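You operate a simulated robot arm through the tools that you are given. There is no shell and no other tool.

You run a simulated robot arm. Do the job below in one go: nothing can be reset, and whatever is moved stays where it is left.

Task
Oil the foam filter, press out the excess and shut it in the air box.
Fine: soak it in the oil dish; foam lever up again.
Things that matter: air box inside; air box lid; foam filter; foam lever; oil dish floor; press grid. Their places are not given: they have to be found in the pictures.

Only the result counts: the job must be done as asked and must still hold three seconds after the hand-in. Knocking over, shifting, dropping, spilling or breaking anything else fails it.

Robot
A 7-joint arm with a two-finger gripper, fixed in place. Base frame: the origin is at the foot of the arm, x ahead of it, y to its left, z up; the work surface is at about z = 0.82. Readings come in m, rad, newtons and seconds.
With the tool pointing down near the work surface it reaches from about 0.34 to 0.72 m from the base axis. Its first joint turns from -1.152 to 1.152 rad. Payload 2.45 kg.
The tool frame sits at the grasp point between the pads (the TCP): z along the fingers, y along the line on which they close. The tips reach 0.026 m beyond it. The gripper opens to 0.096 m. The gripper's body begins 0.069 m behind the TCP.
Orientation is that of the tool frame in the base frame, as [roll, pitch, yaw] about the fixed x, y, z axes, in that order (R = Rz(yaw) Ry(pitch) Rx(roll)). With the fingers straight down and closing along the base's y, the tool's x points along the base's -x, its y along +y and its z along -z.

Tools
- The arm moves only by the tool apply_moves. Its arguments are lists of equal length, an entry for each row: "offset": the shift along the tool's x, y, z in m, a list of three; "rot": the turn, a rotation vector about the tool's x, y, z in rad, a list of three. In form: {"offset": [[dx, dy, dz], ...], "rot": [[wx, wy, wz], ...]}. A call has 1 to 20 rows; each row is the pose to reach, as a shift and turn from the pose commanded when the call began, along the tool's axes at that moment. "jaw" is the closure in counts, from 0 (fully open) to 255 (shut), set as the call begins (left out, the last holds). Rows are played at 5 a second. More than 0.05 m and 0.15 rad between two rows, or a gripper value outside its range, and nothing of the call is played. Where a pose cannot be reached the arm comes as near as it can. A force on the tool above 60 N (or 10 N above the force at the start of the call, whichever is more), or a blocked arm, ends the call early, and 0.2 s more pass. The fingers move at their own pace and stop on an object; they squeeze with about 41 N. The grip force told is the motor's: it shows also when the fingers shut on nothing. Time passes only in rows, and 0.2 s behind the last, so rows that repeat a pose let the fingers close. The reply holds the time, the measured pose of the TCP, the force on the tool along the base axes, the opening and the grip force, in the units named above and with some noise, with the torque about the TCP (base axes, N m) and any sound that the robot's microphone picked up.
- Cameras (640 x 400 px; columns grow to the right, rows downward): "scene" is fixed at [0.1595, -0.3858, 1.4346]; the picture's right is [0.84, -0.54, 0.00], its down [-0.25, -0.39, -0.88] and it looks along [0.48, 0.74, -0.47] (base axes); focal length 308 px, centre (320, 200). "wrist" rides on the gripper at [0.082, 0.003, -0.098] in the tool frame; the picture's right is [-0.04, 1.00, 0.00], its down [-0.73, -0.03, -0.68] and it looks along [-0.68, -0.03, 0.73] (tool axes); focal length 256 px, centre (320, 200).
- grab_frame(camera): a new picture of that camera. It takes no simulated time.
- locate(camera, pixels): for up to 12 pixels [column, row] of the newest picture of that camera ("zoom" is the newest enlarged one), the place [x, y, z] in the base frame of the surface seen there, good to about 0.003 m. It takes no simulated time.
- enlarge(camera, box): a new picture of the part [left, top, right, bottom] of that camera's present view, enlarged. It takes no simulated time.
- hand_in(): hands the job in; it is judged then, once.

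Leave the gripper open and the arm clear of the work at the hand-in unless told otherwise.

The tools are called after ">>>" as name(argument=value, ...) on one line, values as JSON. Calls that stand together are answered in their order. apply_moves: Moves the arm, as the interface text tells. Its arguments: {"type":"object","properties":{"offset":{"type":"array","items":{"type":"array","items":{"type":"number"}}},"rot":{"type":"array","items":{"type":"array","items":{"type":"number"}}},"jaw":{"type":"number"}},"required":["offset","rot"]} The other tools are called the same way: grab_frame (camera) takes a picture; locate (camera, pixels) gives the place of the surface under pixels of a picture; enlarge (camera, box) takes an enlarged picture of a part of a camera's view; hand_in () hands the job in.

At the start:

```text
time_s: 0.0
eef_pos: [0.3998, 0.0134, 1.3114]
tcp_rot: [3.141, 0.001, -3.141]
wrist_force: [-0.2, -0.3, -0.8]
ft_torque: [-0.01, 0.0, 0.02]
width: 0.096
grip_force: 0.1
```

scene: 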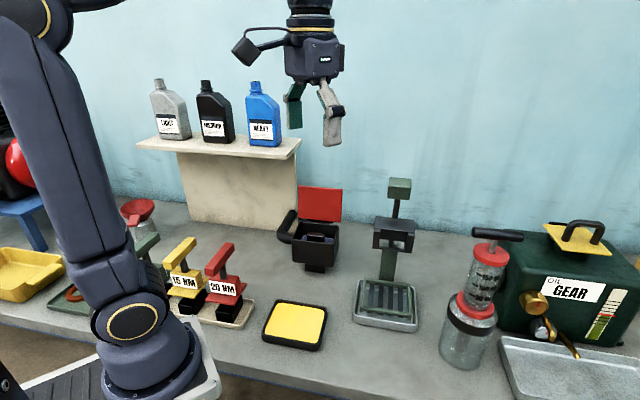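
wrist: 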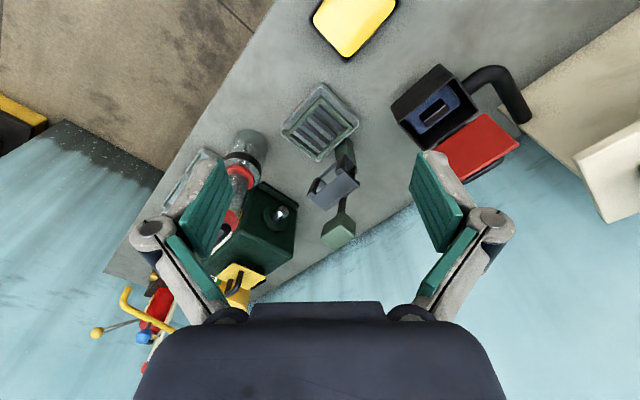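

I see a bench with an open air box with a red lid (about column 318, row 225 in the scene), a black tray with yellow contents (295, 325), and a press with a grid and lever (390, 270). I'll take enlarged pictures of these parts first.

>>> enlarge(camera="scene", box=[250, 170, 430, 360])

>>> enlarge(camera="wrist", box=[240, 0, 560, 260])

>>> enlarge(camera="scene", box=[0, 180, 260, 340])

>>> enlarge(camera="scene", box=[420, 200, 640, 400])

```text
2.11 times, centred on (340, 265) of scene
```

zoom: 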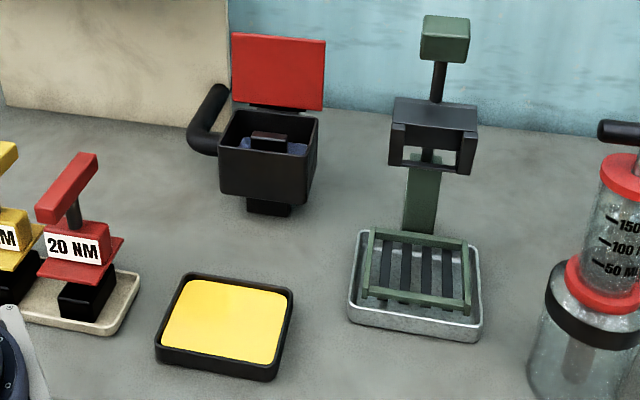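

```text
1.54 times, centred on (400, 130) of wrist
```

zoom: 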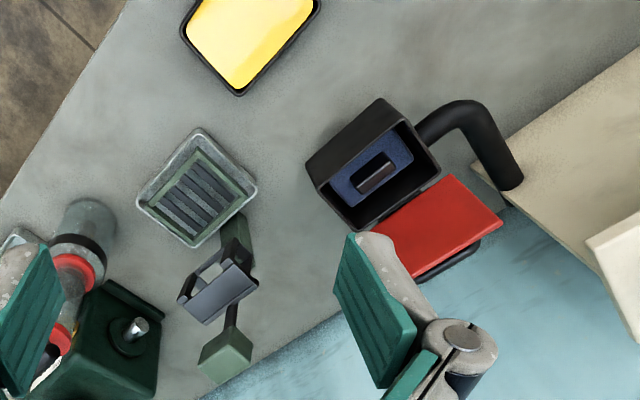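

```text
2.46 times, centred on (130, 260) of scene
```

zoom: 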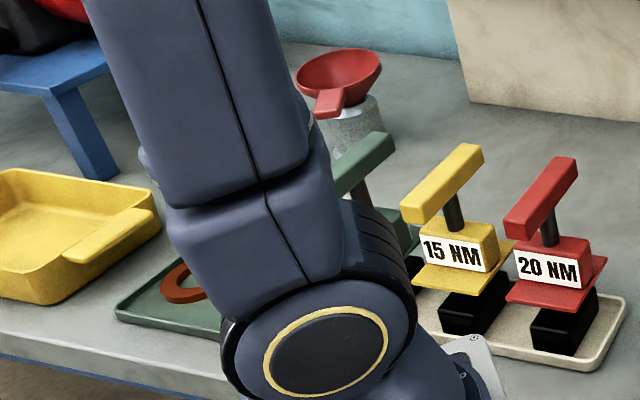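

```text
2.00 times, centred on (530, 300) of scene
```

zoom: 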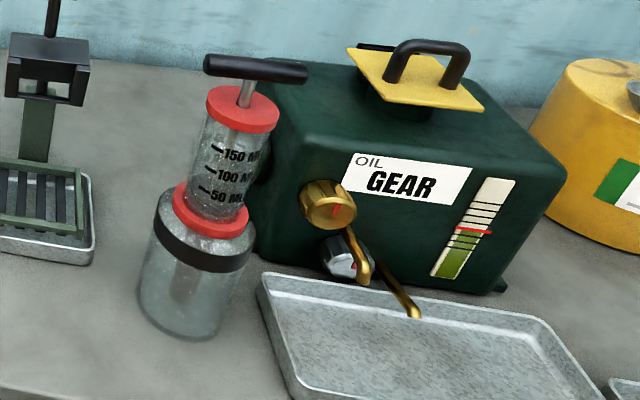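

The filter (dark blue with a black grip bar) sits inside the open air box, the oil dish is the black tray with yellow oil, and the press is the green column with grid. I take the wrist zoom again so I can locate its pixels.

>>> enlarge(camera="wrist", box=[360, 40, 540, 190])

```text
2.67 times, centred on (450, 115) of wrist
```

zoom: 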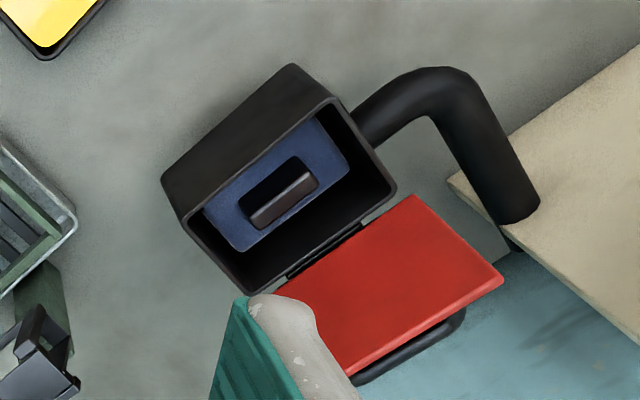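

In this zoom I see the box rim corners, the blue filter with its grip, and the red lid. I locate the rim corners (185,225), (320,103), (395,190), (250,290), grip ends (255,220), (315,180), foam corners, and lid corners.

>>> locate(camera="zoom", pixels=[[186, 218], [332, 102], [394, 190], [250, 291], [256, 222], [312, 180], [283, 200], [240, 245], [320, 130], [413, 198], [500, 280], [348, 370]])

>>> locate(camera="wrist", pixels=[[319, 84], [357, 121], [319, 160], [282, 132], [320, 122], [345, 150], [330, 185], [340, 228], [348, 55], [314, 18], [395, 10], [355, 30]])

```text
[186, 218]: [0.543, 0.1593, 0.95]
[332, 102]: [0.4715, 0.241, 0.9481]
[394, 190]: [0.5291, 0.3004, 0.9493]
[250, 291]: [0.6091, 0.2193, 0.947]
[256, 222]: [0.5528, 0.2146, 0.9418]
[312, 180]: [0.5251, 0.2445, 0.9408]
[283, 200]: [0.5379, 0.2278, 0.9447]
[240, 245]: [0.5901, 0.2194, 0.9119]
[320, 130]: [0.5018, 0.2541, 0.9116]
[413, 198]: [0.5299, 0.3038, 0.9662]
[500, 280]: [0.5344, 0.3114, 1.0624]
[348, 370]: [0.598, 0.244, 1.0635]
```

```text
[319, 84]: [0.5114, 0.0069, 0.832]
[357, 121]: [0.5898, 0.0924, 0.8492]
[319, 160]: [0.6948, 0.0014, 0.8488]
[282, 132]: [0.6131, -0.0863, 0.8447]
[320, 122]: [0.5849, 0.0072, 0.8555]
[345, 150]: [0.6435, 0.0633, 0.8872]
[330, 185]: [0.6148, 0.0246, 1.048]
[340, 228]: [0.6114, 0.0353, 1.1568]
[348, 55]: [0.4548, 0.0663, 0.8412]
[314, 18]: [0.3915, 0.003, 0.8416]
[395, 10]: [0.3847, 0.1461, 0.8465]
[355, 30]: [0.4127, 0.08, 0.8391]
```

Box corners give a box turned about 42°, with the grip bar on the filter at about (0.538, 0.229, 0.944). Next I look closely at the press and the oil dish.

>>> enlarge(camera="scene", box=[340, 165, 440, 340])

>>> enlarge(camera="wrist", box=[270, 70, 380, 260])

```text
2.29 times, centred on (390, 252) of scene
```

zoom: 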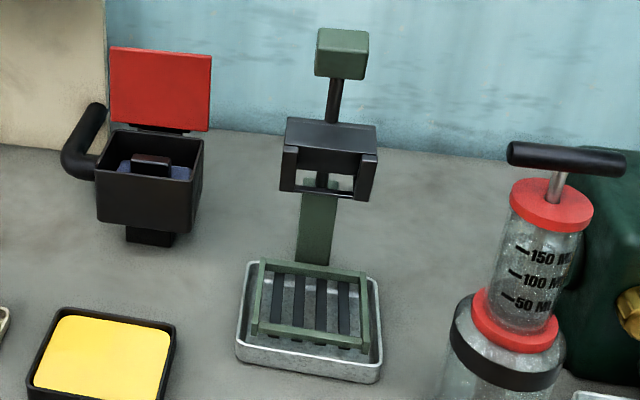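

```text
2.11 times, centred on (325, 165) of wrist
```

zoom: 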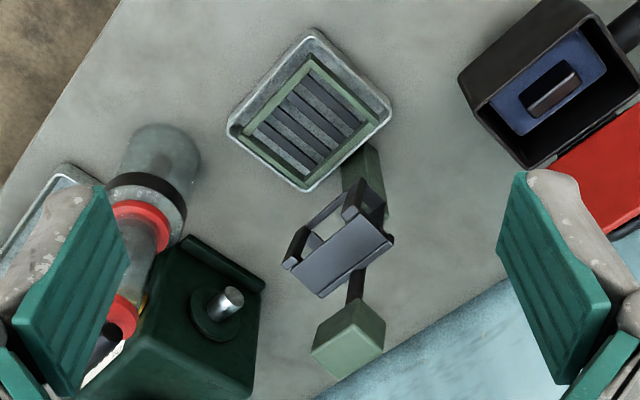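

The head of the press has an unusual shape (a dark plate with legs and an open window), so I locate several points over it in the wrist zoom.

>>> locate(camera="zoom", pixels=[[335, 260], [290, 262], [378, 222], [322, 292], [388, 242], [352, 196], [372, 180], [298, 242], [330, 222], [355, 285], [350, 325], [365, 160]])

>>> enlarge(camera="scene", box=[360, 170, 430, 260])

```text
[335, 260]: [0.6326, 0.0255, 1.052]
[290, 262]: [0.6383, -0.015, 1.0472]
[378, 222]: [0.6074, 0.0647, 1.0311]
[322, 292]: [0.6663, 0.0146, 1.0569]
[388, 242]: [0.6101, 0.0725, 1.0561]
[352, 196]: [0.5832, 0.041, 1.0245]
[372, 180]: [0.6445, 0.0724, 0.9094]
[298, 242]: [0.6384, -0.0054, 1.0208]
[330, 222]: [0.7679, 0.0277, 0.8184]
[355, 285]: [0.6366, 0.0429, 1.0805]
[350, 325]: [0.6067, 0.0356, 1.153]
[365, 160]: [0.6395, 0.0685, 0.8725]
```

```text
4.44 times, centred on (395, 215) of scene
```

zoom: 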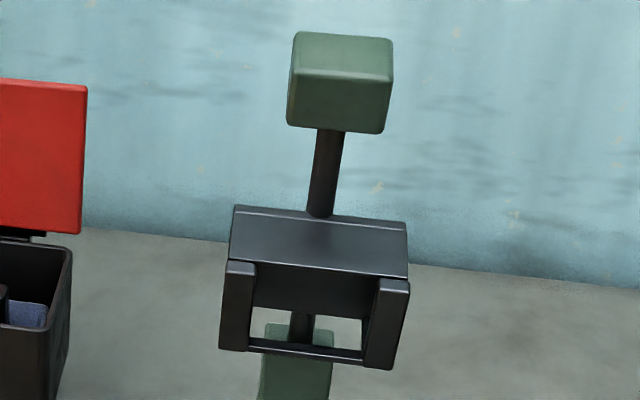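

I locate points on the press head, rod, knob and column in this scene zoom.

>>> locate(camera="zoom", pixels=[[240, 212], [402, 228], [235, 258], [402, 272], [230, 345], [380, 362], [320, 285], [310, 350], [320, 180], [345, 50], [340, 100], [300, 380]])

>>> enlarge(camera="scene", box=[345, 230, 435, 340])

```text
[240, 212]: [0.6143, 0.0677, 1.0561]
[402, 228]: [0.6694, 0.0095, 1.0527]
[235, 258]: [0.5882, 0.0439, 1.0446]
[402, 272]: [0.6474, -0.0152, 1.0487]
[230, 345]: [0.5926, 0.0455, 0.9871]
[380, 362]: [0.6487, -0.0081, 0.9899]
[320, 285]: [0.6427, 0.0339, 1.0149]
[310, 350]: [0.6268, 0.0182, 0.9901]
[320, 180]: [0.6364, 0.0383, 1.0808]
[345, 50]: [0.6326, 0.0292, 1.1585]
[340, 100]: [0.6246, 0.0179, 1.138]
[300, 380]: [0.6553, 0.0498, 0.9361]
```

```text
3.64 times, centred on (390, 285) of scene
```

zoom: 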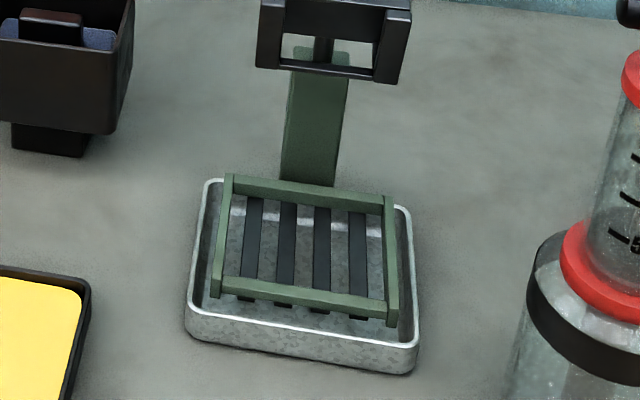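

The press seems to be a lever hinged at the column top, with a shoe frame that swings down onto the grid. I locate grid/tray points in this zoom and the dish corners in the scene picture.

>>> locate(camera="zoom", pixels=[[230, 178], [394, 200], [216, 292], [392, 322], [210, 184], [408, 212], [190, 328], [410, 365], [300, 240], [305, 165], [340, 180], [290, 185]])

>>> grab_frame(camera="scene")

```text
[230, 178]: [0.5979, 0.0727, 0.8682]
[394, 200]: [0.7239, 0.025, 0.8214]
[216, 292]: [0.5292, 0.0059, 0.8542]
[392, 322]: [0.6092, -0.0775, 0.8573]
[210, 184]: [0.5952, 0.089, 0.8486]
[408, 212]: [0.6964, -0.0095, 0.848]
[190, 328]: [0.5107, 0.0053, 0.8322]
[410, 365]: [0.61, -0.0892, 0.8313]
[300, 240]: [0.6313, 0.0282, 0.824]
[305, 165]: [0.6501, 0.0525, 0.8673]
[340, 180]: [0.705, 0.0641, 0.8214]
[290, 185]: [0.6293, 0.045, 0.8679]
```

```text
taken
```

scene: 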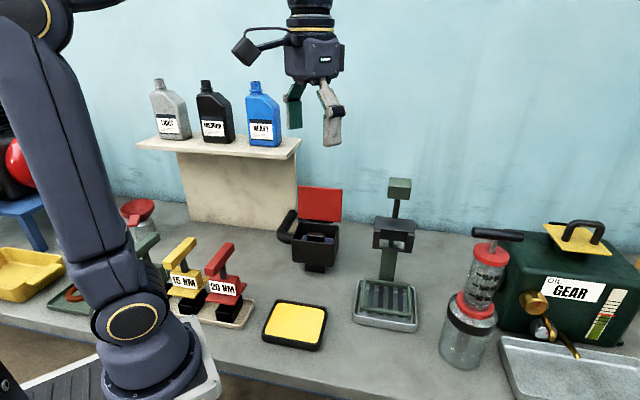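

I locate the dish corners and the oil surface in this scene picture, plus the box bottom and the duct.

>>> locate(camera="scene", pixels=[[278, 300], [325, 308], [318, 346], [264, 339], [298, 324], [272, 336], [313, 343], [322, 310], [282, 304], [285, 222], [292, 212], [315, 268]])

>>> enlarge(camera="scene", box=[270, 175, 350, 280])

```text
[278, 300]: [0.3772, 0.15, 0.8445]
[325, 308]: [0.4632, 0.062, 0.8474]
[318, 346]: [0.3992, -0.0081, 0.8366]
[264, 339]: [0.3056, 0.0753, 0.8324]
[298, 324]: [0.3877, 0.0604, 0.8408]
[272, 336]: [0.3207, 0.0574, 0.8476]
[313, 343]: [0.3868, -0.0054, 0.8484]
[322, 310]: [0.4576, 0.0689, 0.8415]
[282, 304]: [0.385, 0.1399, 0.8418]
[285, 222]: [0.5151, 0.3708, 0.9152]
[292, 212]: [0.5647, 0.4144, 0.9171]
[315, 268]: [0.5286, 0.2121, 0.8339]
```

```text
3.81 times, centred on (310, 228) of scene
```

zoom: 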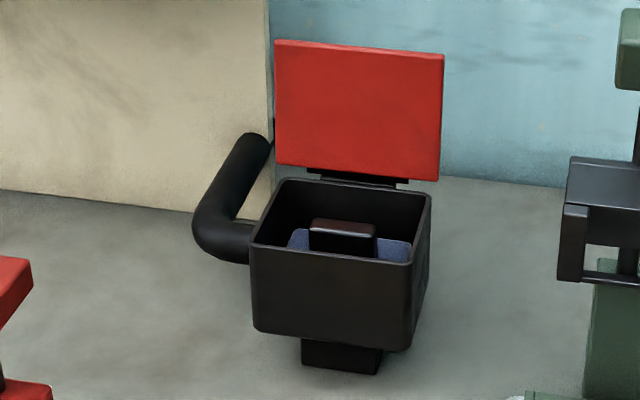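

The dish (centre about (0.388, 0.070), oil level about z 0.841), the box and the press are all turned about 45°. I now turn the tool +45° and move to a nearer viewpoint for the wrist camera, staying high and clear of everything.

>>> apply_moves(offset=[[-0.01, 0.025, 0.02], [-0.02, 0.05, 0.045], [-0.03, 0.075, 0.075], [-0.045, 0.1, 0.105], [-0.058, 0.125, 0.135], [-0.07, 0.147, 0.161], [-0.07, 0.147, 0.161]], rot=[[0, 0, -0.131], [0, 0, -0.262], [0, 0, -0.393], [0, 0, -0.524], [0, 0, -0.655], [0, 0, -0.7854], [0, 0, -0.7854]], jaw=0)

>>> grab_frame(camera="wrist")

```text
time_s: 1.6
eef_pos: [0.4693, 0.1609, 1.1496]
tcp_rot: [3.14, -0.002, -2.354]
wrist_force: [-0.1, 1.3, 0.5]
ft_torque: [0.02, -0.02, -0.03]
width: 0.0961
grip_force: 0.2
```

```text
taken
```

wrist: 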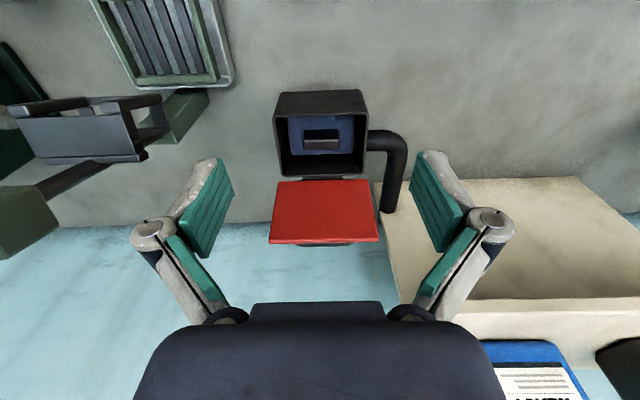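

The box now appears aligned with the picture. I enlarge it to measure the filter, its grip and the lid.

>>> enlarge(camera="wrist", box=[250, 75, 410, 175])

```text
4.00 times, centred on (330, 125) of wrist
```

zoom: 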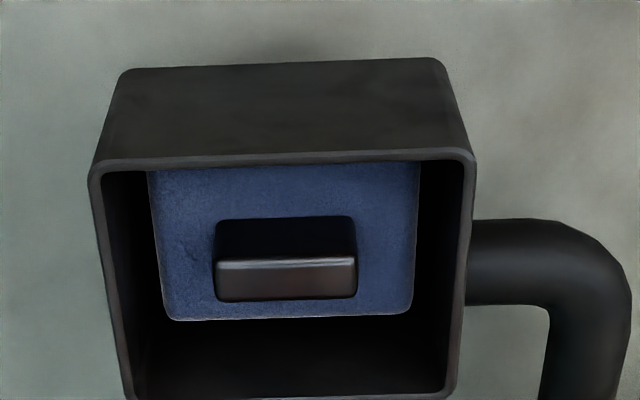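

I locate rim corners, the foam's far edge corners and the grip's top and side corners in this zoom.

>>> locate(camera="zoom", pixels=[[100, 168], [468, 158], [128, 394], [448, 392], [172, 314], [406, 308], [158, 180], [415, 172], [220, 224], [348, 220], [220, 296], [352, 292]])

>>> locate(camera="wrist", pixels=[[282, 183], [368, 182], [272, 240], [376, 240], [325, 210], [322, 140], [300, 180], [345, 179], [325, 247], [312, 175], [390, 150], [385, 200]])

```text
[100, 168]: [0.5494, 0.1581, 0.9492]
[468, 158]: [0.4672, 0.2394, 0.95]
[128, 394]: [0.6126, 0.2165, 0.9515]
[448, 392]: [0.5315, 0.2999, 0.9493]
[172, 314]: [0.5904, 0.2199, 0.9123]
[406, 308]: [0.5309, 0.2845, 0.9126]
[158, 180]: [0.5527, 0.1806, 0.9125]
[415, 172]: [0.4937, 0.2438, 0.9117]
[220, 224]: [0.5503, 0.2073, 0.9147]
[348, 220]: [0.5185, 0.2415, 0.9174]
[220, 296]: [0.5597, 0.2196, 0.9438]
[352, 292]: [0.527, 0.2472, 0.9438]
```

```text
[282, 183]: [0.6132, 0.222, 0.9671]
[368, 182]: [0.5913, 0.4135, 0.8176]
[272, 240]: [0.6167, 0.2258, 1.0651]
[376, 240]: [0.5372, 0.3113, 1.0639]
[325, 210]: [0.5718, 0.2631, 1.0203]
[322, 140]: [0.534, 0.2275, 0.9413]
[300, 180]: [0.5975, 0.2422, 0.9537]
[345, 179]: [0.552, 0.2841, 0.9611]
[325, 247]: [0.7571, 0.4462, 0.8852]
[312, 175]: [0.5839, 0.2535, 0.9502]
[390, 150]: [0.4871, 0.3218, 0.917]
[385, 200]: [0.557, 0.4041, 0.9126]
```

The measurements give: grip bar centre about (0.539, 0.2285), 46 mm by 15 mm, top at z 0.944; foam top at 0.912, foam about 88 by 64 mm; lid upright at the far side. Before touching anything I want a side view of the press lever, so I turn the tool by −90° and shift a little, well clear at z 1.15.

>>> apply_moves(offset=[[-0.001, -0.004, 0], [-0.002, -0.007, 0], [-0.003, -0.011, 0], [-0.005, -0.014, 0], [-0.006, -0.018, 0], [-0.007, -0.021, 0], [-0.008, -0.025, 0], [-0.009, -0.028, 0], [-0.011, -0.032, 0], [-0.012, -0.035, 0], [-0.013, -0.039, 0], [-0.0141, -0.0424, 0], [-0.0141, -0.0424, 0]], rot=[[0, 0, 0.131], [0, 0, 0.262], [0, 0, 0.393], [0, 0, 0.524], [0, 0, 0.655], [0, 0, 0.785], [0, 0, 0.916], [0, 0, 1.047], [0, 0, 1.178], [0, 0, 1.309], [0, 0, 1.44], [0, 0, 1.571], [0, 0, 1.571]])

>>> grab_frame(camera="wrist")

>>> enlarge(camera="wrist", box=[230, 60, 430, 260])

```text
time_s: 4.4
eef_pos: [0.5092, 0.1406, 1.1501]
tcp_rot: [3.142, 0.0, 2.356]
wrist_force: [0.4, -0.1, 0.4]
ft_torque: [-0.01, 0.0, 0.02]
width: 0.0957
grip_force: 0.1
```

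```text
taken
```

wrist: 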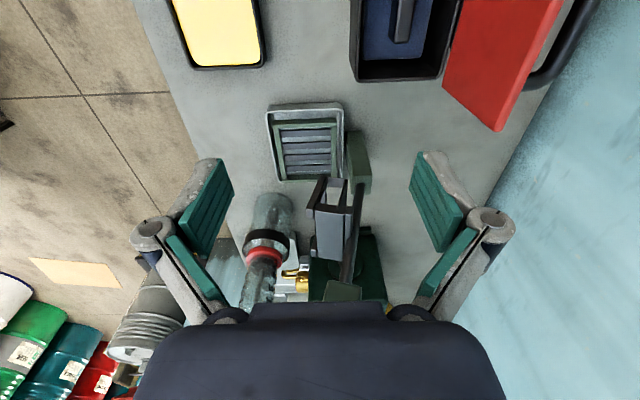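

```text
2.00 times, centred on (330, 160) of wrist
```

zoom: 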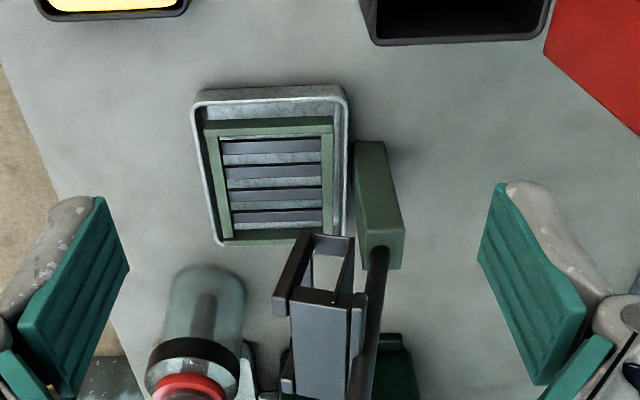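

This side view shows the column top, the rod rising from it and the shoe frame on the robot side of the rod. I locate points along rod, column and frame in the zoom.

>>> locate(camera="zoom", pixels=[[378, 262], [374, 300], [366, 350], [362, 385], [364, 248], [402, 228], [398, 265], [300, 238], [350, 240], [280, 305], [355, 298], [320, 350]])

>>> enlarge(camera="wrist", box=[290, 170, 390, 310])

```text
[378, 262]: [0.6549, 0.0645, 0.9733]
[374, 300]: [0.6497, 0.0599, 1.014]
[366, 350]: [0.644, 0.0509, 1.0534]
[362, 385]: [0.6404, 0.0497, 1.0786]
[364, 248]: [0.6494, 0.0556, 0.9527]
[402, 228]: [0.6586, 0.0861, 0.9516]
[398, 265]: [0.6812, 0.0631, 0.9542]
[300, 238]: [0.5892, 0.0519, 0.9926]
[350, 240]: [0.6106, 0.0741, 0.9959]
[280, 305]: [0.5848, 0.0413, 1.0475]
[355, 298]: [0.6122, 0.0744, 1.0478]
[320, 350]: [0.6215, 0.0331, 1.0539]
```

```text
2.86 times, centred on (340, 240) of wrist
```

zoom: 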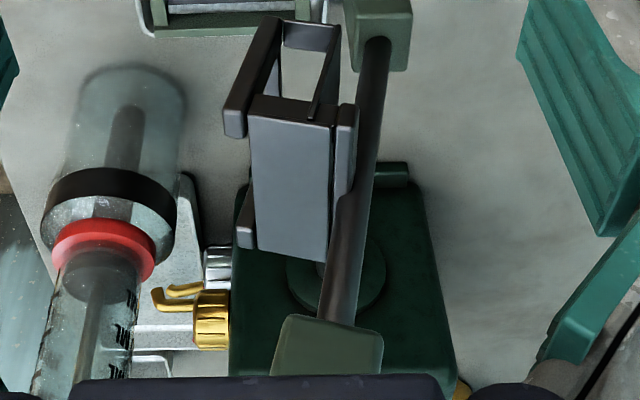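

I locate knob corners and frame parts in this closer zoom.

>>> locate(camera="zoom", pixels=[[286, 320], [380, 334], [330, 350], [374, 368], [275, 370], [345, 325], [235, 115], [260, 22], [335, 30], [350, 110], [290, 112], [245, 235]])

>>> enlarge(camera="wrist", box=[255, 95, 375, 195])

```text
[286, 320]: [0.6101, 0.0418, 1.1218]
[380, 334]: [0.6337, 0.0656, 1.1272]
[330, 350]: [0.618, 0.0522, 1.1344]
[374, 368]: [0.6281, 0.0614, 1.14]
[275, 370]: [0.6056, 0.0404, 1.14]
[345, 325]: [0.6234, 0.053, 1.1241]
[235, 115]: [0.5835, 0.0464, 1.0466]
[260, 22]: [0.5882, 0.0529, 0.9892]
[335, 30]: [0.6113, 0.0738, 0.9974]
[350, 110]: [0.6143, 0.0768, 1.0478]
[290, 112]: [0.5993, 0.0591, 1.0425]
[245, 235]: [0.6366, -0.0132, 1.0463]
```

```text
4.00 times, centred on (315, 145) of wrist
```

zoom: 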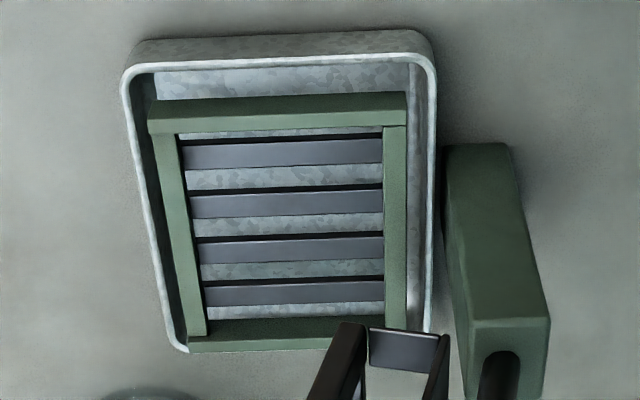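

I now locate the grid's green frame and bars to learn their heights and inner size.

>>> locate(camera="zoom", pixels=[[280, 155], [280, 205], [285, 250], [290, 292], [170, 200], [395, 200], [280, 110], [270, 338], [188, 150], [380, 145], [205, 310], [382, 310]])

```text
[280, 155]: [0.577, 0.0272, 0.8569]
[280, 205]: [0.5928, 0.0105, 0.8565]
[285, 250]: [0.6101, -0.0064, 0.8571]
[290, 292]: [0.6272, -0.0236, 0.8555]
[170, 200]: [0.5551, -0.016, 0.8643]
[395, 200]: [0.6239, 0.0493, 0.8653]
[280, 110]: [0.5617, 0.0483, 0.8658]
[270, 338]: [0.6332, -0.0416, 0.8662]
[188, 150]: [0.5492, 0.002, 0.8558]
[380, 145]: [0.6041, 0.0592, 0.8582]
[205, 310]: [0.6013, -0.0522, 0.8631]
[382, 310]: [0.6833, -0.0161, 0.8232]
```

Bars sit at z ≈ 0.857 inside a green frame with top at z ≈ 0.866, so the foam drops into a shallow recess centred near (0.603, 0.003). The lever pivots about the column top (about z 0.95) and leans 11° toward me. Now I turn back to the box heading and move above the filter at z 1.15.

>>> apply_moves(offset=[[0.003, 0.006, 0], [0.006, 0.013, 0], [0.009, 0.019, 0], [0.013, 0.026, 0], [0.016, 0.032, 0], [0.019, 0.038, 0], [0.022, 0.045, 0], [0.025, 0.051, 0], [0.028, 0.058, 0], [0.032, 0.064, 0], [0.035, 0.07, 0], [0.038, 0.077, 0], [0.041, 0.0834, 0], [0.041, 0.0834, 0]], rot=[[0, 0, -0.12], [0, 0, -0.239], [0, 0, -0.358], [0, 0, -0.478], [0, 0, -0.597], [0, 0, -0.717], [0, 0, -0.836], [0, 0, -0.956], [0, 0, -1.075], [0, 0, -1.195], [0, 0, -1.314], [0, 0, -1.434], [0, 0, -1.553], [0, 0, -1.553]], jaw=69)

>>> grab_frame(camera="wrist")

```text
time_s: 7.4
eef_pos: [0.5386, 0.23, 1.1497]
tcp_rot: [-3.141, 0.0, -2.371]
wrist_force: [1.1, -0.2, 0.0]
ft_torque: [-0.01, 0.02, 0.0]
width: 0.07
grip_force: 0.0
```

```text
taken
```

wrist: 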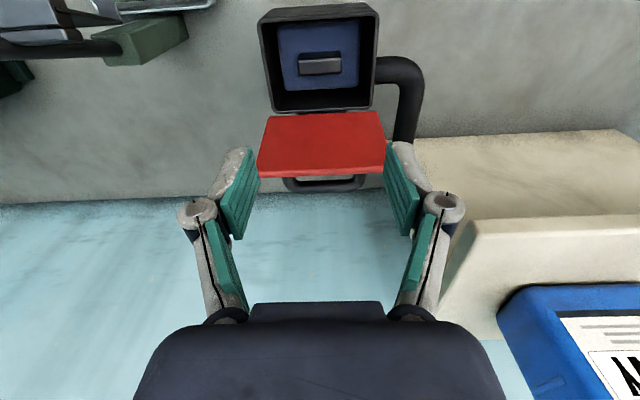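

The jaw is at 70 mm and the box is in view near (320, 65); the lid has a handle bar on its outer face (325, 183). I enlarge the box and measure the grip again from here.

>>> enlarge(camera="wrist", box=[250, 0, 400, 110])

```text
3.64 times, centred on (325, 55) of wrist
```

zoom: 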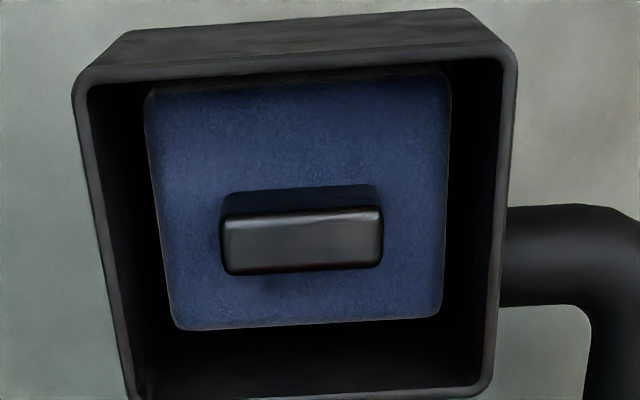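

I locate the grip top corners, the foam corners and the rim corners.

>>> locate(camera="zoom", pixels=[[228, 226], [378, 215], [228, 268], [378, 262], [158, 98], [440, 82], [182, 322], [436, 308], [82, 90], [510, 60], [134, 392], [488, 385]])

```text
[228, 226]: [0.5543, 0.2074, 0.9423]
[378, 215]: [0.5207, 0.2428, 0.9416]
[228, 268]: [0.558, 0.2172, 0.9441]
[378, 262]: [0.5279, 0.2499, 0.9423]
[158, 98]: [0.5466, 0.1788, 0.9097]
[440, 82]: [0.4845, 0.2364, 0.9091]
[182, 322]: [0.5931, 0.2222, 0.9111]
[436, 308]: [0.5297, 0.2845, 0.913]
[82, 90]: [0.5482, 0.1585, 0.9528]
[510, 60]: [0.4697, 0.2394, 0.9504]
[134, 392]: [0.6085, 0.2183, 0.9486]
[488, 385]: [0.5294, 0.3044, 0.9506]
```

The filter is centred at (0.539, 0.230), heading 44–45°. I tilt the tool 15° (upper part leaning toward the robot, needed later to clear the lever) and go straight down to TCP z ≈ 0.97, just above the grip bar.

>>> apply_moves(offset=[[0, 0, 0.03], [0, 0, 0.06], [0, 0, 0.1], [0, 0, 0.14], [0, 0, 0.165], [0, 0, 0.18], [0, 0, 0.18]], rot=[[0, -0.131, 0], [0, -0.262, 0], [0, -0.262, 0], [0, -0.262, 0], [0, -0.262, 0], [0, -0.262, 0], [0, -0.262, 0]], jaw=69)

>>> grab_frame(camera="wrist")

>>> grab_frame(camera="scene")

```text
time_s: 9.0
eef_pos: [0.5408, 0.2274, 0.9678]
tcp_rot: [-3.141, 0.261, -2.374]
wrist_force: [0.8, -0.7, -0.2]
ft_torque: [0.01, 0.03, 0.02]
width: 0.07
grip_force: 0.0
```

```text
taken
```

wrist: 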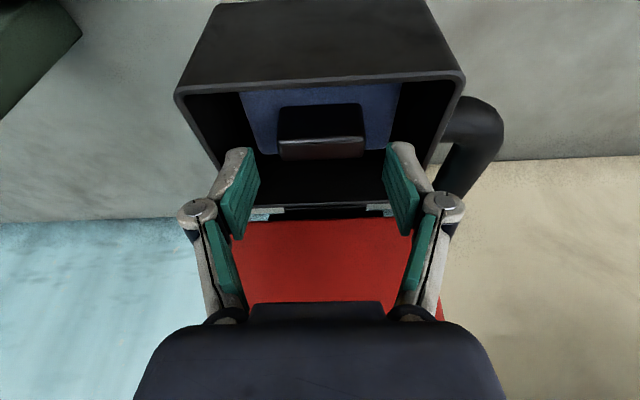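

```text
taken
```

scene: 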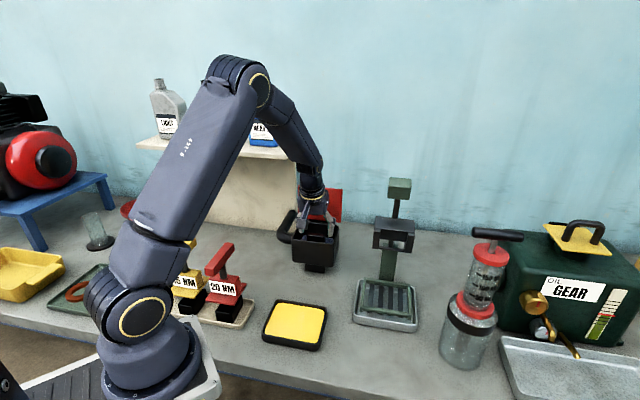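

The fingers straddle the grip bar evenly (fingers at columns 245 and 400, bar at 278–363). I go down the last 24 mm to TCP z ≈ 0.944 and then close.

>>> apply_moves(offset=[[0.0031, 0, 0.0116], [0.0062, 0, 0.0232], [0.0062, 0, 0.0232]], rot=[[0, 0, 0], [0, 0, 0], [0, 0, 0]], jaw=69)

>>> apply_moves(offset=[[0, 0, 0], [0, 0, 0], [0, 0, 0], [0, 0, 0], [0, 0, 0]], rot=[[0, 0, 0], [0, 0, 0], [0, 0, 0], [0, 0, 0], [0, 0, 0]], jaw=255)

>>> grab_frame(camera="wrist")

```text
time_s: 9.8
eef_pos: [0.5395, 0.2289, 0.9441]
tcp_rot: [3.141, 0.263, -2.374]
wrist_force: [-0.4, -0.2, -0.4]
ft_torque: [-0.03, 0.02, 0.01]
width: 0.0698
grip_force: 0.2
```

```text
time_s: 11.0
eef_pos: [0.5406, 0.2286, 0.9446]
tcp_rot: [-3.141, 0.262, -2.374]
wrist_force: [0.1, -0.7, 0.9]
ft_torque: [0.0, 0.03, 0.01]
width: 0.0491
grip_force: 41.0
```

```text
taken
```

wrist: 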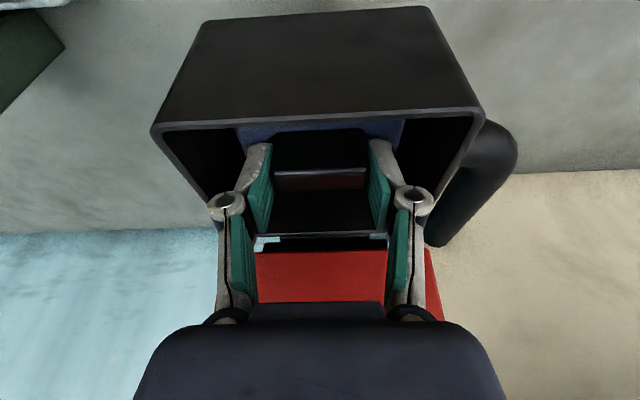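

The fingers closed on the bar (49 mm, 41 N). I lift straight up in vertical steps to about z 1.09.

>>> apply_moves(offset=[[-0.0026, 0, -0.0097], [-0.0052, 0, -0.0193], [-0.0104, 0, -0.0386], [-0.0155, 0, -0.058], [-0.0207, 0, -0.0773], [-0.0259, 0, -0.0966], [-0.0311, 0, -0.1159], [-0.0375, 0, -0.14], [-0.0375, 0, -0.14]], rot=[[0, 0, 0], [0, 0, 0], [0, 0, 0], [0, 0, 0], [0, 0, 0], [0, 0, 0], [0, 0, 0], [0, 0, 0], [0, 0, 0]], jaw=255)

>>> grab_frame(camera="scene")

>>> grab_frame(camera="wrist")

```text
time_s: 13.0
eef_pos: [0.5394, 0.229, 1.0902]
tcp_rot: [-3.141, 0.262, -2.373]
wrist_force: [0.0, -0.4, -0.6]
ft_torque: [0.04, -0.01, 0.01]
width: 0.0489
grip_force: 41.0
```

```text
taken
```

scene: 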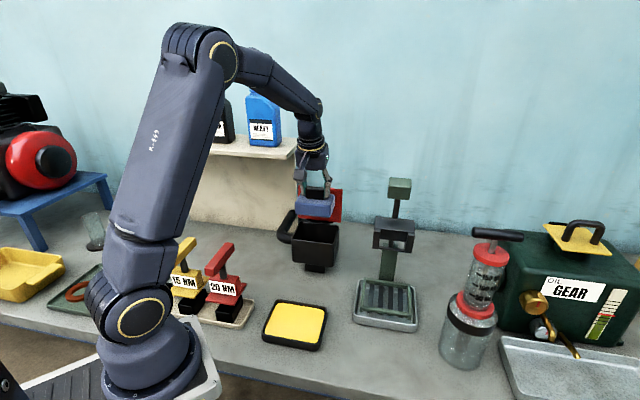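

```text
taken
```

wrist: 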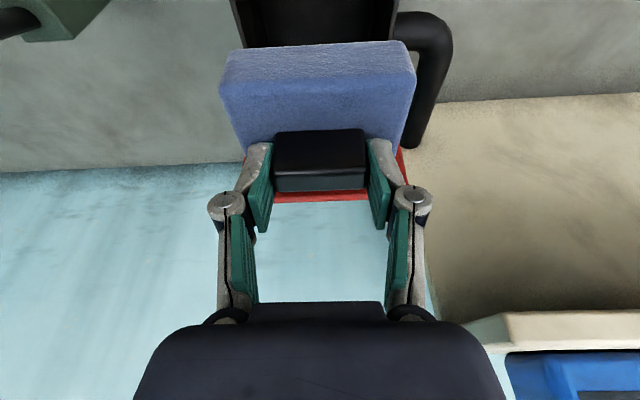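

The filter is lifted clear of the box. I enlarge the scene view to measure the foam's thickness and check it hangs level.

>>> enlarge(camera="scene", box=[275, 155, 360, 275])

```text
3.33 times, centred on (318, 215) of scene
```

zoom: 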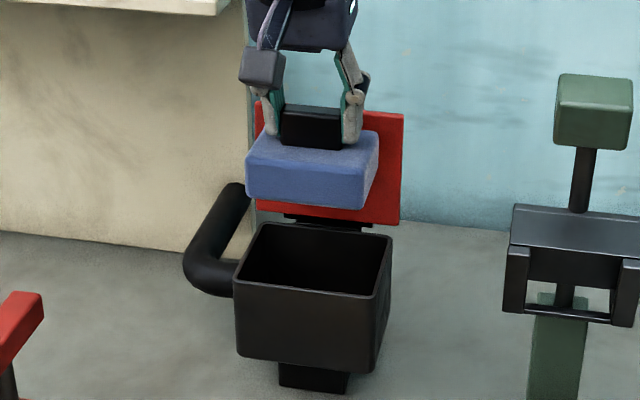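

I locate the foam's top and bottom edges on its front face, the box's inside floor, and the grip top.

>>> locate(camera="zoom", pixels=[[250, 165], [250, 195], [360, 178], [360, 206], [305, 185], [372, 140], [300, 270], [310, 110], [310, 145], [300, 205], [272, 280], [340, 285]])

```text
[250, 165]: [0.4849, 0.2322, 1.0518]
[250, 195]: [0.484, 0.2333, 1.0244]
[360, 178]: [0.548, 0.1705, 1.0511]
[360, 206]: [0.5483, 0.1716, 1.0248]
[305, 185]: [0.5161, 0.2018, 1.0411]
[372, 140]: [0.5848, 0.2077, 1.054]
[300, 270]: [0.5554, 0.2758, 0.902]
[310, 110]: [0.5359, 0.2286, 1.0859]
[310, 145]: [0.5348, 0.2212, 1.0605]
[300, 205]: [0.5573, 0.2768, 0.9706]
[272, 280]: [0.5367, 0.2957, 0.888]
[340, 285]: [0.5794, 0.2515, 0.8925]
```

The foam is about 35 mm thick and its underside hangs 68 mm below the TCP; it hangs level. I carry it back toward the dish at height, then down to TCP z ≈ 1.0 above the dish centre (0.385, 0.069).

>>> apply_moves(offset=[[0.0386, -0.0014, -0.0104], [0.0773, -0.0028, -0.0207], [0.1224, -0.0042, -0.0069], [0.1675, -0.0056, 0.0069], [0.2126, -0.007, 0.0206], [0.2379, -0.0078, 0.0294], [0.2379, -0.0078, 0.0294]], rot=[[0, 0, 0], [0, 0, 0], [0, 0, 0], [0, 0, 0], [0, 0, 0], [0, 0, 0], [0, 0, 0]], jaw=255)

>>> grab_frame(camera="scene")

>>> grab_frame(camera="wrist")

```text
time_s: 14.6
eef_pos: [0.3823, 0.0658, 1.0007]
tcp_rot: [3.141, 0.262, -2.374]
wrist_force: [-0.3, 0.3, -0.6]
ft_torque: [-0.01, -0.02, -0.01]
width: 0.0488
grip_force: 40.8
```

```text
taken
```

scene: 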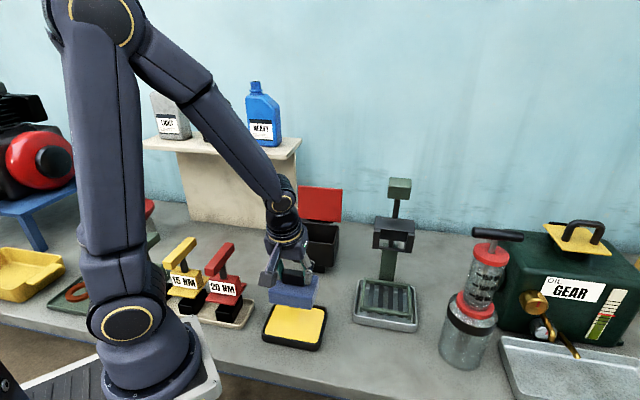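

```text
taken
```

wrist: 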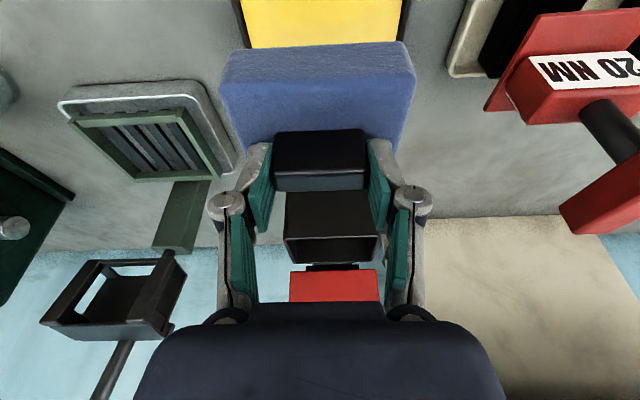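

The dish's left and right edges in the wrist view (about columns 235 and 408) are centred on the foam (220–415). I enlarge the scene view to check fore-aft alignment.

>>> enlarge(camera="scene", box=[240, 230, 350, 370])

```text
2.86 times, centred on (295, 300) of scene
```

zoom: 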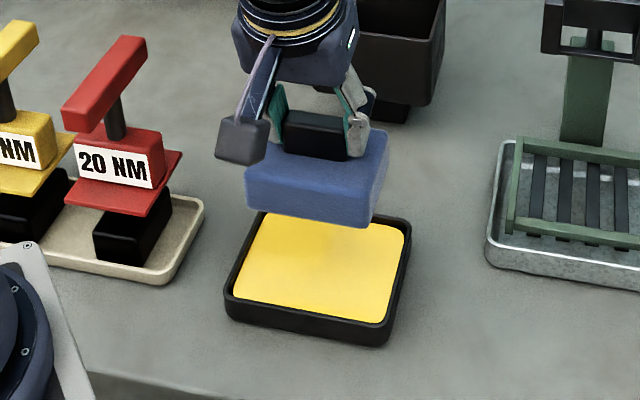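

I locate the dish's inner corners and rim midpoints here, plus foam corners for relative alignment.

>>> locate(camera="zoom", pixels=[[405, 228], [388, 318], [240, 290], [264, 222], [410, 222], [390, 325], [232, 295], [248, 172], [372, 188], [385, 145], [397, 275], [310, 307]])

```text
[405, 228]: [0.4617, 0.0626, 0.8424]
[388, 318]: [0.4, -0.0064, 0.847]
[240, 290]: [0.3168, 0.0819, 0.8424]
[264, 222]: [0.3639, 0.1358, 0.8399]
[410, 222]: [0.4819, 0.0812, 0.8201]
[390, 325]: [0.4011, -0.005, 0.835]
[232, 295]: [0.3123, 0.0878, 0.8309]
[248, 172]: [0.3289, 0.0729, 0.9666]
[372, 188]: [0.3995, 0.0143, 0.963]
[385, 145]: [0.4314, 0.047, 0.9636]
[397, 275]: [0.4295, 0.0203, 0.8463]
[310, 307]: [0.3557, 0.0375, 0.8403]
```

The dish inner centre is about (0.389, 0.071), so I shift 7 mm outward and lower the foam to about TCP z 0.91 (foam underside ≈ 0.842, at the oil surface).

>>> apply_moves(offset=[[0.001, 0, 0.0308], [0.0088, 0, 0.0598], [0.0165, 0, 0.0888], [0.0165, 0, 0.0888]], rot=[[0, 0, 0], [0, 0, 0], [0, 0, 0], [0, 0, 0]], jaw=255)

>>> enlarge(camera="scene", box=[240, 230, 350, 370])

```text
time_s: 15.6
eef_pos: [0.3891, 0.0737, 0.9102]
tcp_rot: [3.14, 0.262, -2.372]
wrist_force: [1.2, 0.0, -1.1]
ft_torque: [0.0, -0.02, 0.0]
width: 0.0488
grip_force: 40.9
```

```text
2.86 times, centred on (295, 300) of scene
```

zoom: 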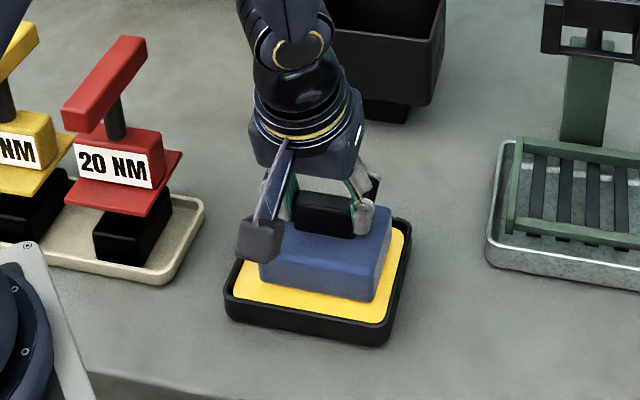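

The foam sits well inside the dish outline. I lower slowly in 4 mm steps to about TCP z 0.894, watching the force.

>>> apply_moves(offset=[[0.001, 0, 0.0039], [0.0021, 0, 0.0077], [0.0031, 0, 0.0116], [0.0041, 0, 0.0155], [0.0041, 0, 0.0155]], rot=[[0, 0, 0], [0, 0, 0], [0, 0, 0], [0, 0, 0], [0, 0, 0]], jaw=255)

>>> enlarge(camera="scene", box=[240, 230, 350, 370])

```text
time_s: 16.8
eef_pos: [0.3899, 0.0725, 0.8937]
tcp_rot: [-3.141, 0.261, -2.374]
wrist_force: [-1.5, -0.5, 5.8]
ft_torque: [-0.32, -0.06, -0.03]
width: 0.049
grip_force: 41.2
```

```text
2.86 times, centred on (295, 300) of scene
```

zoom: 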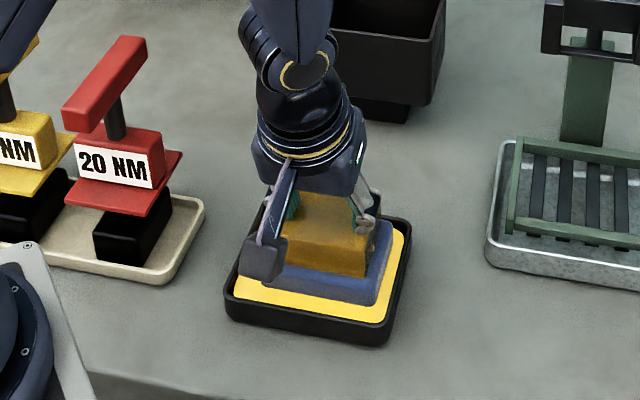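

The force rose to 5.8 N (foam on the dish floor) and an amber colour is appearing: it is soaking. I hold it here for 3 seconds.

>>> apply_moves(offset=[[0, 0, 0], [0, 0, 0], [0, 0, 0], [0, 0, 0], [0, 0, 0], [0, 0, 0], [0, 0, 0], [0, 0, 0], [0, 0, 0], [0, 0, 0], [0, 0, 0], [0, 0, 0], [0, 0, 0], [0, 0, 0], [0, 0, 0]], rot=[[0, 0, 0], [0, 0, 0], [0, 0, 0], [0, 0, 0], [0, 0, 0], [0, 0, 0], [0, 0, 0], [0, 0, 0], [0, 0, 0], [0, 0, 0], [0, 0, 0], [0, 0, 0], [0, 0, 0], [0, 0, 0], [0, 0, 0]], jaw=255)

>>> enlarge(camera="scene", box=[240, 230, 350, 370])

>>> grab_frame(camera="wrist")

```text
time_s: 20.0
eef_pos: [0.391, 0.072, 0.8937]
tcp_rot: [3.141, 0.263, -2.375]
wrist_force: [2.3, 0.1, 5.1]
ft_torque: [0.0, -0.09, 0.05]
width: 0.0491
grip_force: 41.2
```

```text
2.86 times, centred on (295, 300) of scene
```

zoom: 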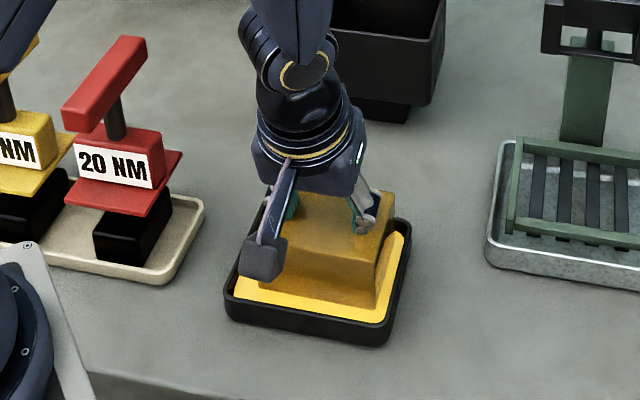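

```text
taken
```

wrist: 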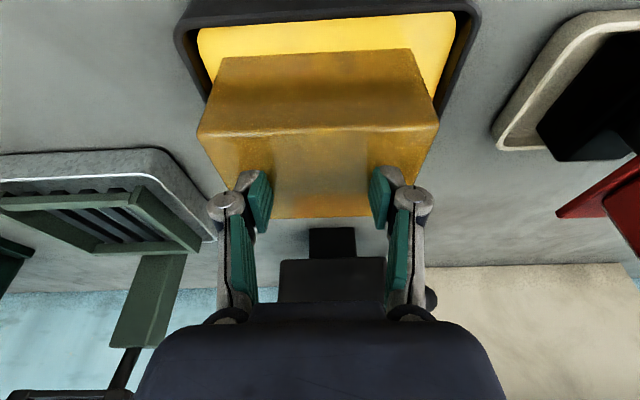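

The foam has turned into a swollen amber block. I hold another 2 seconds to see whether the soak is complete.

>>> apply_moves(offset=[[0, 0, 0], [0, 0, 0], [0, 0, 0], [0, 0, 0], [0, 0, 0], [0, 0, 0], [0, 0, 0], [0, 0, 0], [0, 0, 0], [0, 0, 0]], rot=[[0, 0, 0], [0, 0, 0], [0, 0, 0], [0, 0, 0], [0, 0, 0], [0, 0, 0], [0, 0, 0], [0, 0, 0], [0, 0, 0], [0, 0, 0]], jaw=255)

>>> enlarge(camera="scene", box=[240, 230, 350, 370])

>>> grab_frame(camera="wrist")

```text
time_s: 22.2
eef_pos: [0.3908, 0.0729, 0.8945]
tcp_rot: [3.141, 0.261, -2.374]
wrist_force: [-0.1, -0.1, 4.5]
ft_torque: [-0.03, -0.05, 0.02]
width: 0.0491
grip_force: 41.5
```

```text
2.86 times, centred on (295, 300) of scene
```

zoom: 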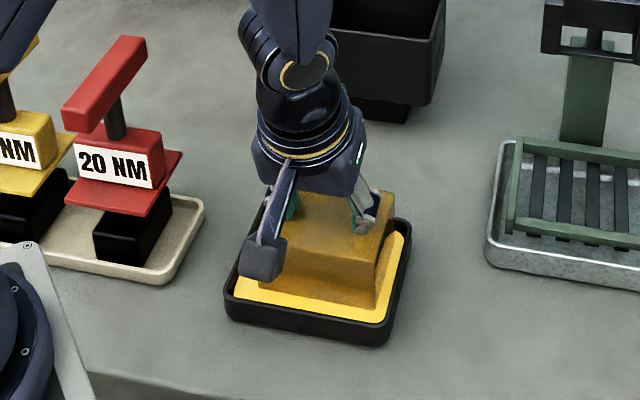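

```text
taken
```

wrist: 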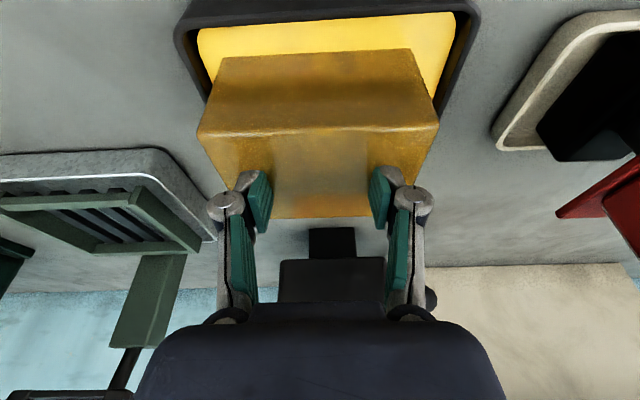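

No further change, so the soak is complete. I measure the amber block's extent in the wrist picture (corners at (200,133), (438,126), (425,215), (222,65)...).

>>> locate(camera="wrist", pixels=[[205, 138], [434, 132], [226, 64], [410, 54], [320, 150], [320, 205], [240, 212], [415, 212], [320, 90], [320, 130], [212, 30], [445, 30]])

>>> locate(camera="zoom", pixels=[[262, 285], [372, 305], [375, 262], [390, 205], [330, 250], [330, 210], [290, 250], [380, 290]])

```text
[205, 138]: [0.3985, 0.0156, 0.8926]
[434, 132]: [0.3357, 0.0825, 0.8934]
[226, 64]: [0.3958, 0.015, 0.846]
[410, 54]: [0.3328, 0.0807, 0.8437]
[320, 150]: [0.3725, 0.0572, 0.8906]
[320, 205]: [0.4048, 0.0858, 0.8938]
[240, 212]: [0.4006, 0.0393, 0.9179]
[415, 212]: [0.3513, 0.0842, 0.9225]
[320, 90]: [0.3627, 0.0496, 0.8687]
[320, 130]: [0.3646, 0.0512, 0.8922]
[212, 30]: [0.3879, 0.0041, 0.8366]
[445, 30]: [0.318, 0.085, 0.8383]
```

```text
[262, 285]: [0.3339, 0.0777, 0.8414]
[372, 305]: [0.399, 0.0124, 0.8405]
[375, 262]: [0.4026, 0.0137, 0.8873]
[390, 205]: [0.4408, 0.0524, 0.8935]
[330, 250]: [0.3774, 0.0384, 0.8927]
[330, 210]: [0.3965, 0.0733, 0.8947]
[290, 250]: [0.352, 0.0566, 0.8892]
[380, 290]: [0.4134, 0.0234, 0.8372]
```

The amber block has the same footprint, top at the grip's height (z ≈ 0.894). I lift slowly about 45 mm and hold above the dish to let it drip.

>>> apply_moves(offset=[[-0.0013, 0, -0.0048], [-0.0026, 0, -0.0097], [-0.0039, 0, -0.0145], [-0.0052, 0, -0.0193], [-0.0065, 0, -0.0241], [-0.0078, 0, -0.029], [-0.0091, 0, -0.0338], [-0.0104, 0, -0.0386], [-0.0117, 0, -0.0435], [-0.0117, 0, -0.0435], [-0.0117, 0, -0.0435], [-0.0117, 0, -0.0435], [-0.0117, 0, -0.0435], [-0.0117, 0, -0.0435], [-0.0117, 0, -0.0435], [-0.0117, 0, -0.0435], [-0.0117, 0, -0.0435], [-0.0117, 0, -0.0435], [-0.0117, 0, -0.0435], [-0.0117, 0, -0.0435]], rot=[[0, 0, 0], [0, 0, 0], [0, 0, 0], [0, 0, 0], [0, 0, 0], [0, 0, 0], [0, 0, 0], [0, 0, 0], [0, 0, 0], [0, 0, 0], [0, 0, 0], [0, 0, 0], [0, 0, 0], [0, 0, 0], [0, 0, 0], [0, 0, 0], [0, 0, 0], [0, 0, 0], [0, 0, 0], [0, 0, 0]], jaw=255)

>>> enlarge(camera="scene", box=[240, 230, 350, 370])

```text
time_s: 26.4
eef_pos: [0.391, 0.0727, 0.9385]
tcp_rot: [3.141, 0.262, -2.375]
wrist_force: [0.0, 0.3, -1.6]
ft_torque: [0.0, 0.01, 0.01]
width: 0.0491
grip_force: 41.0
```

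```text
2.86 times, centred on (295, 300) of scene
```

zoom: 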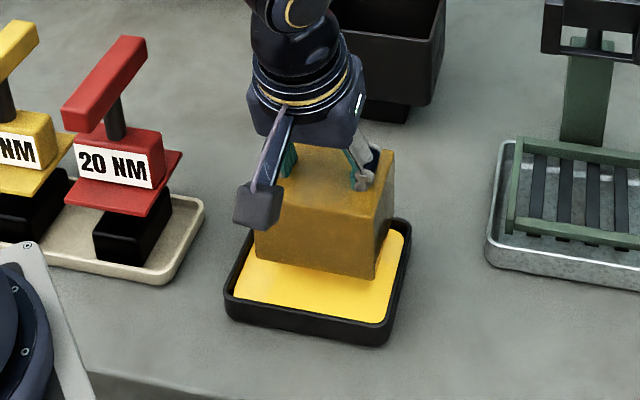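

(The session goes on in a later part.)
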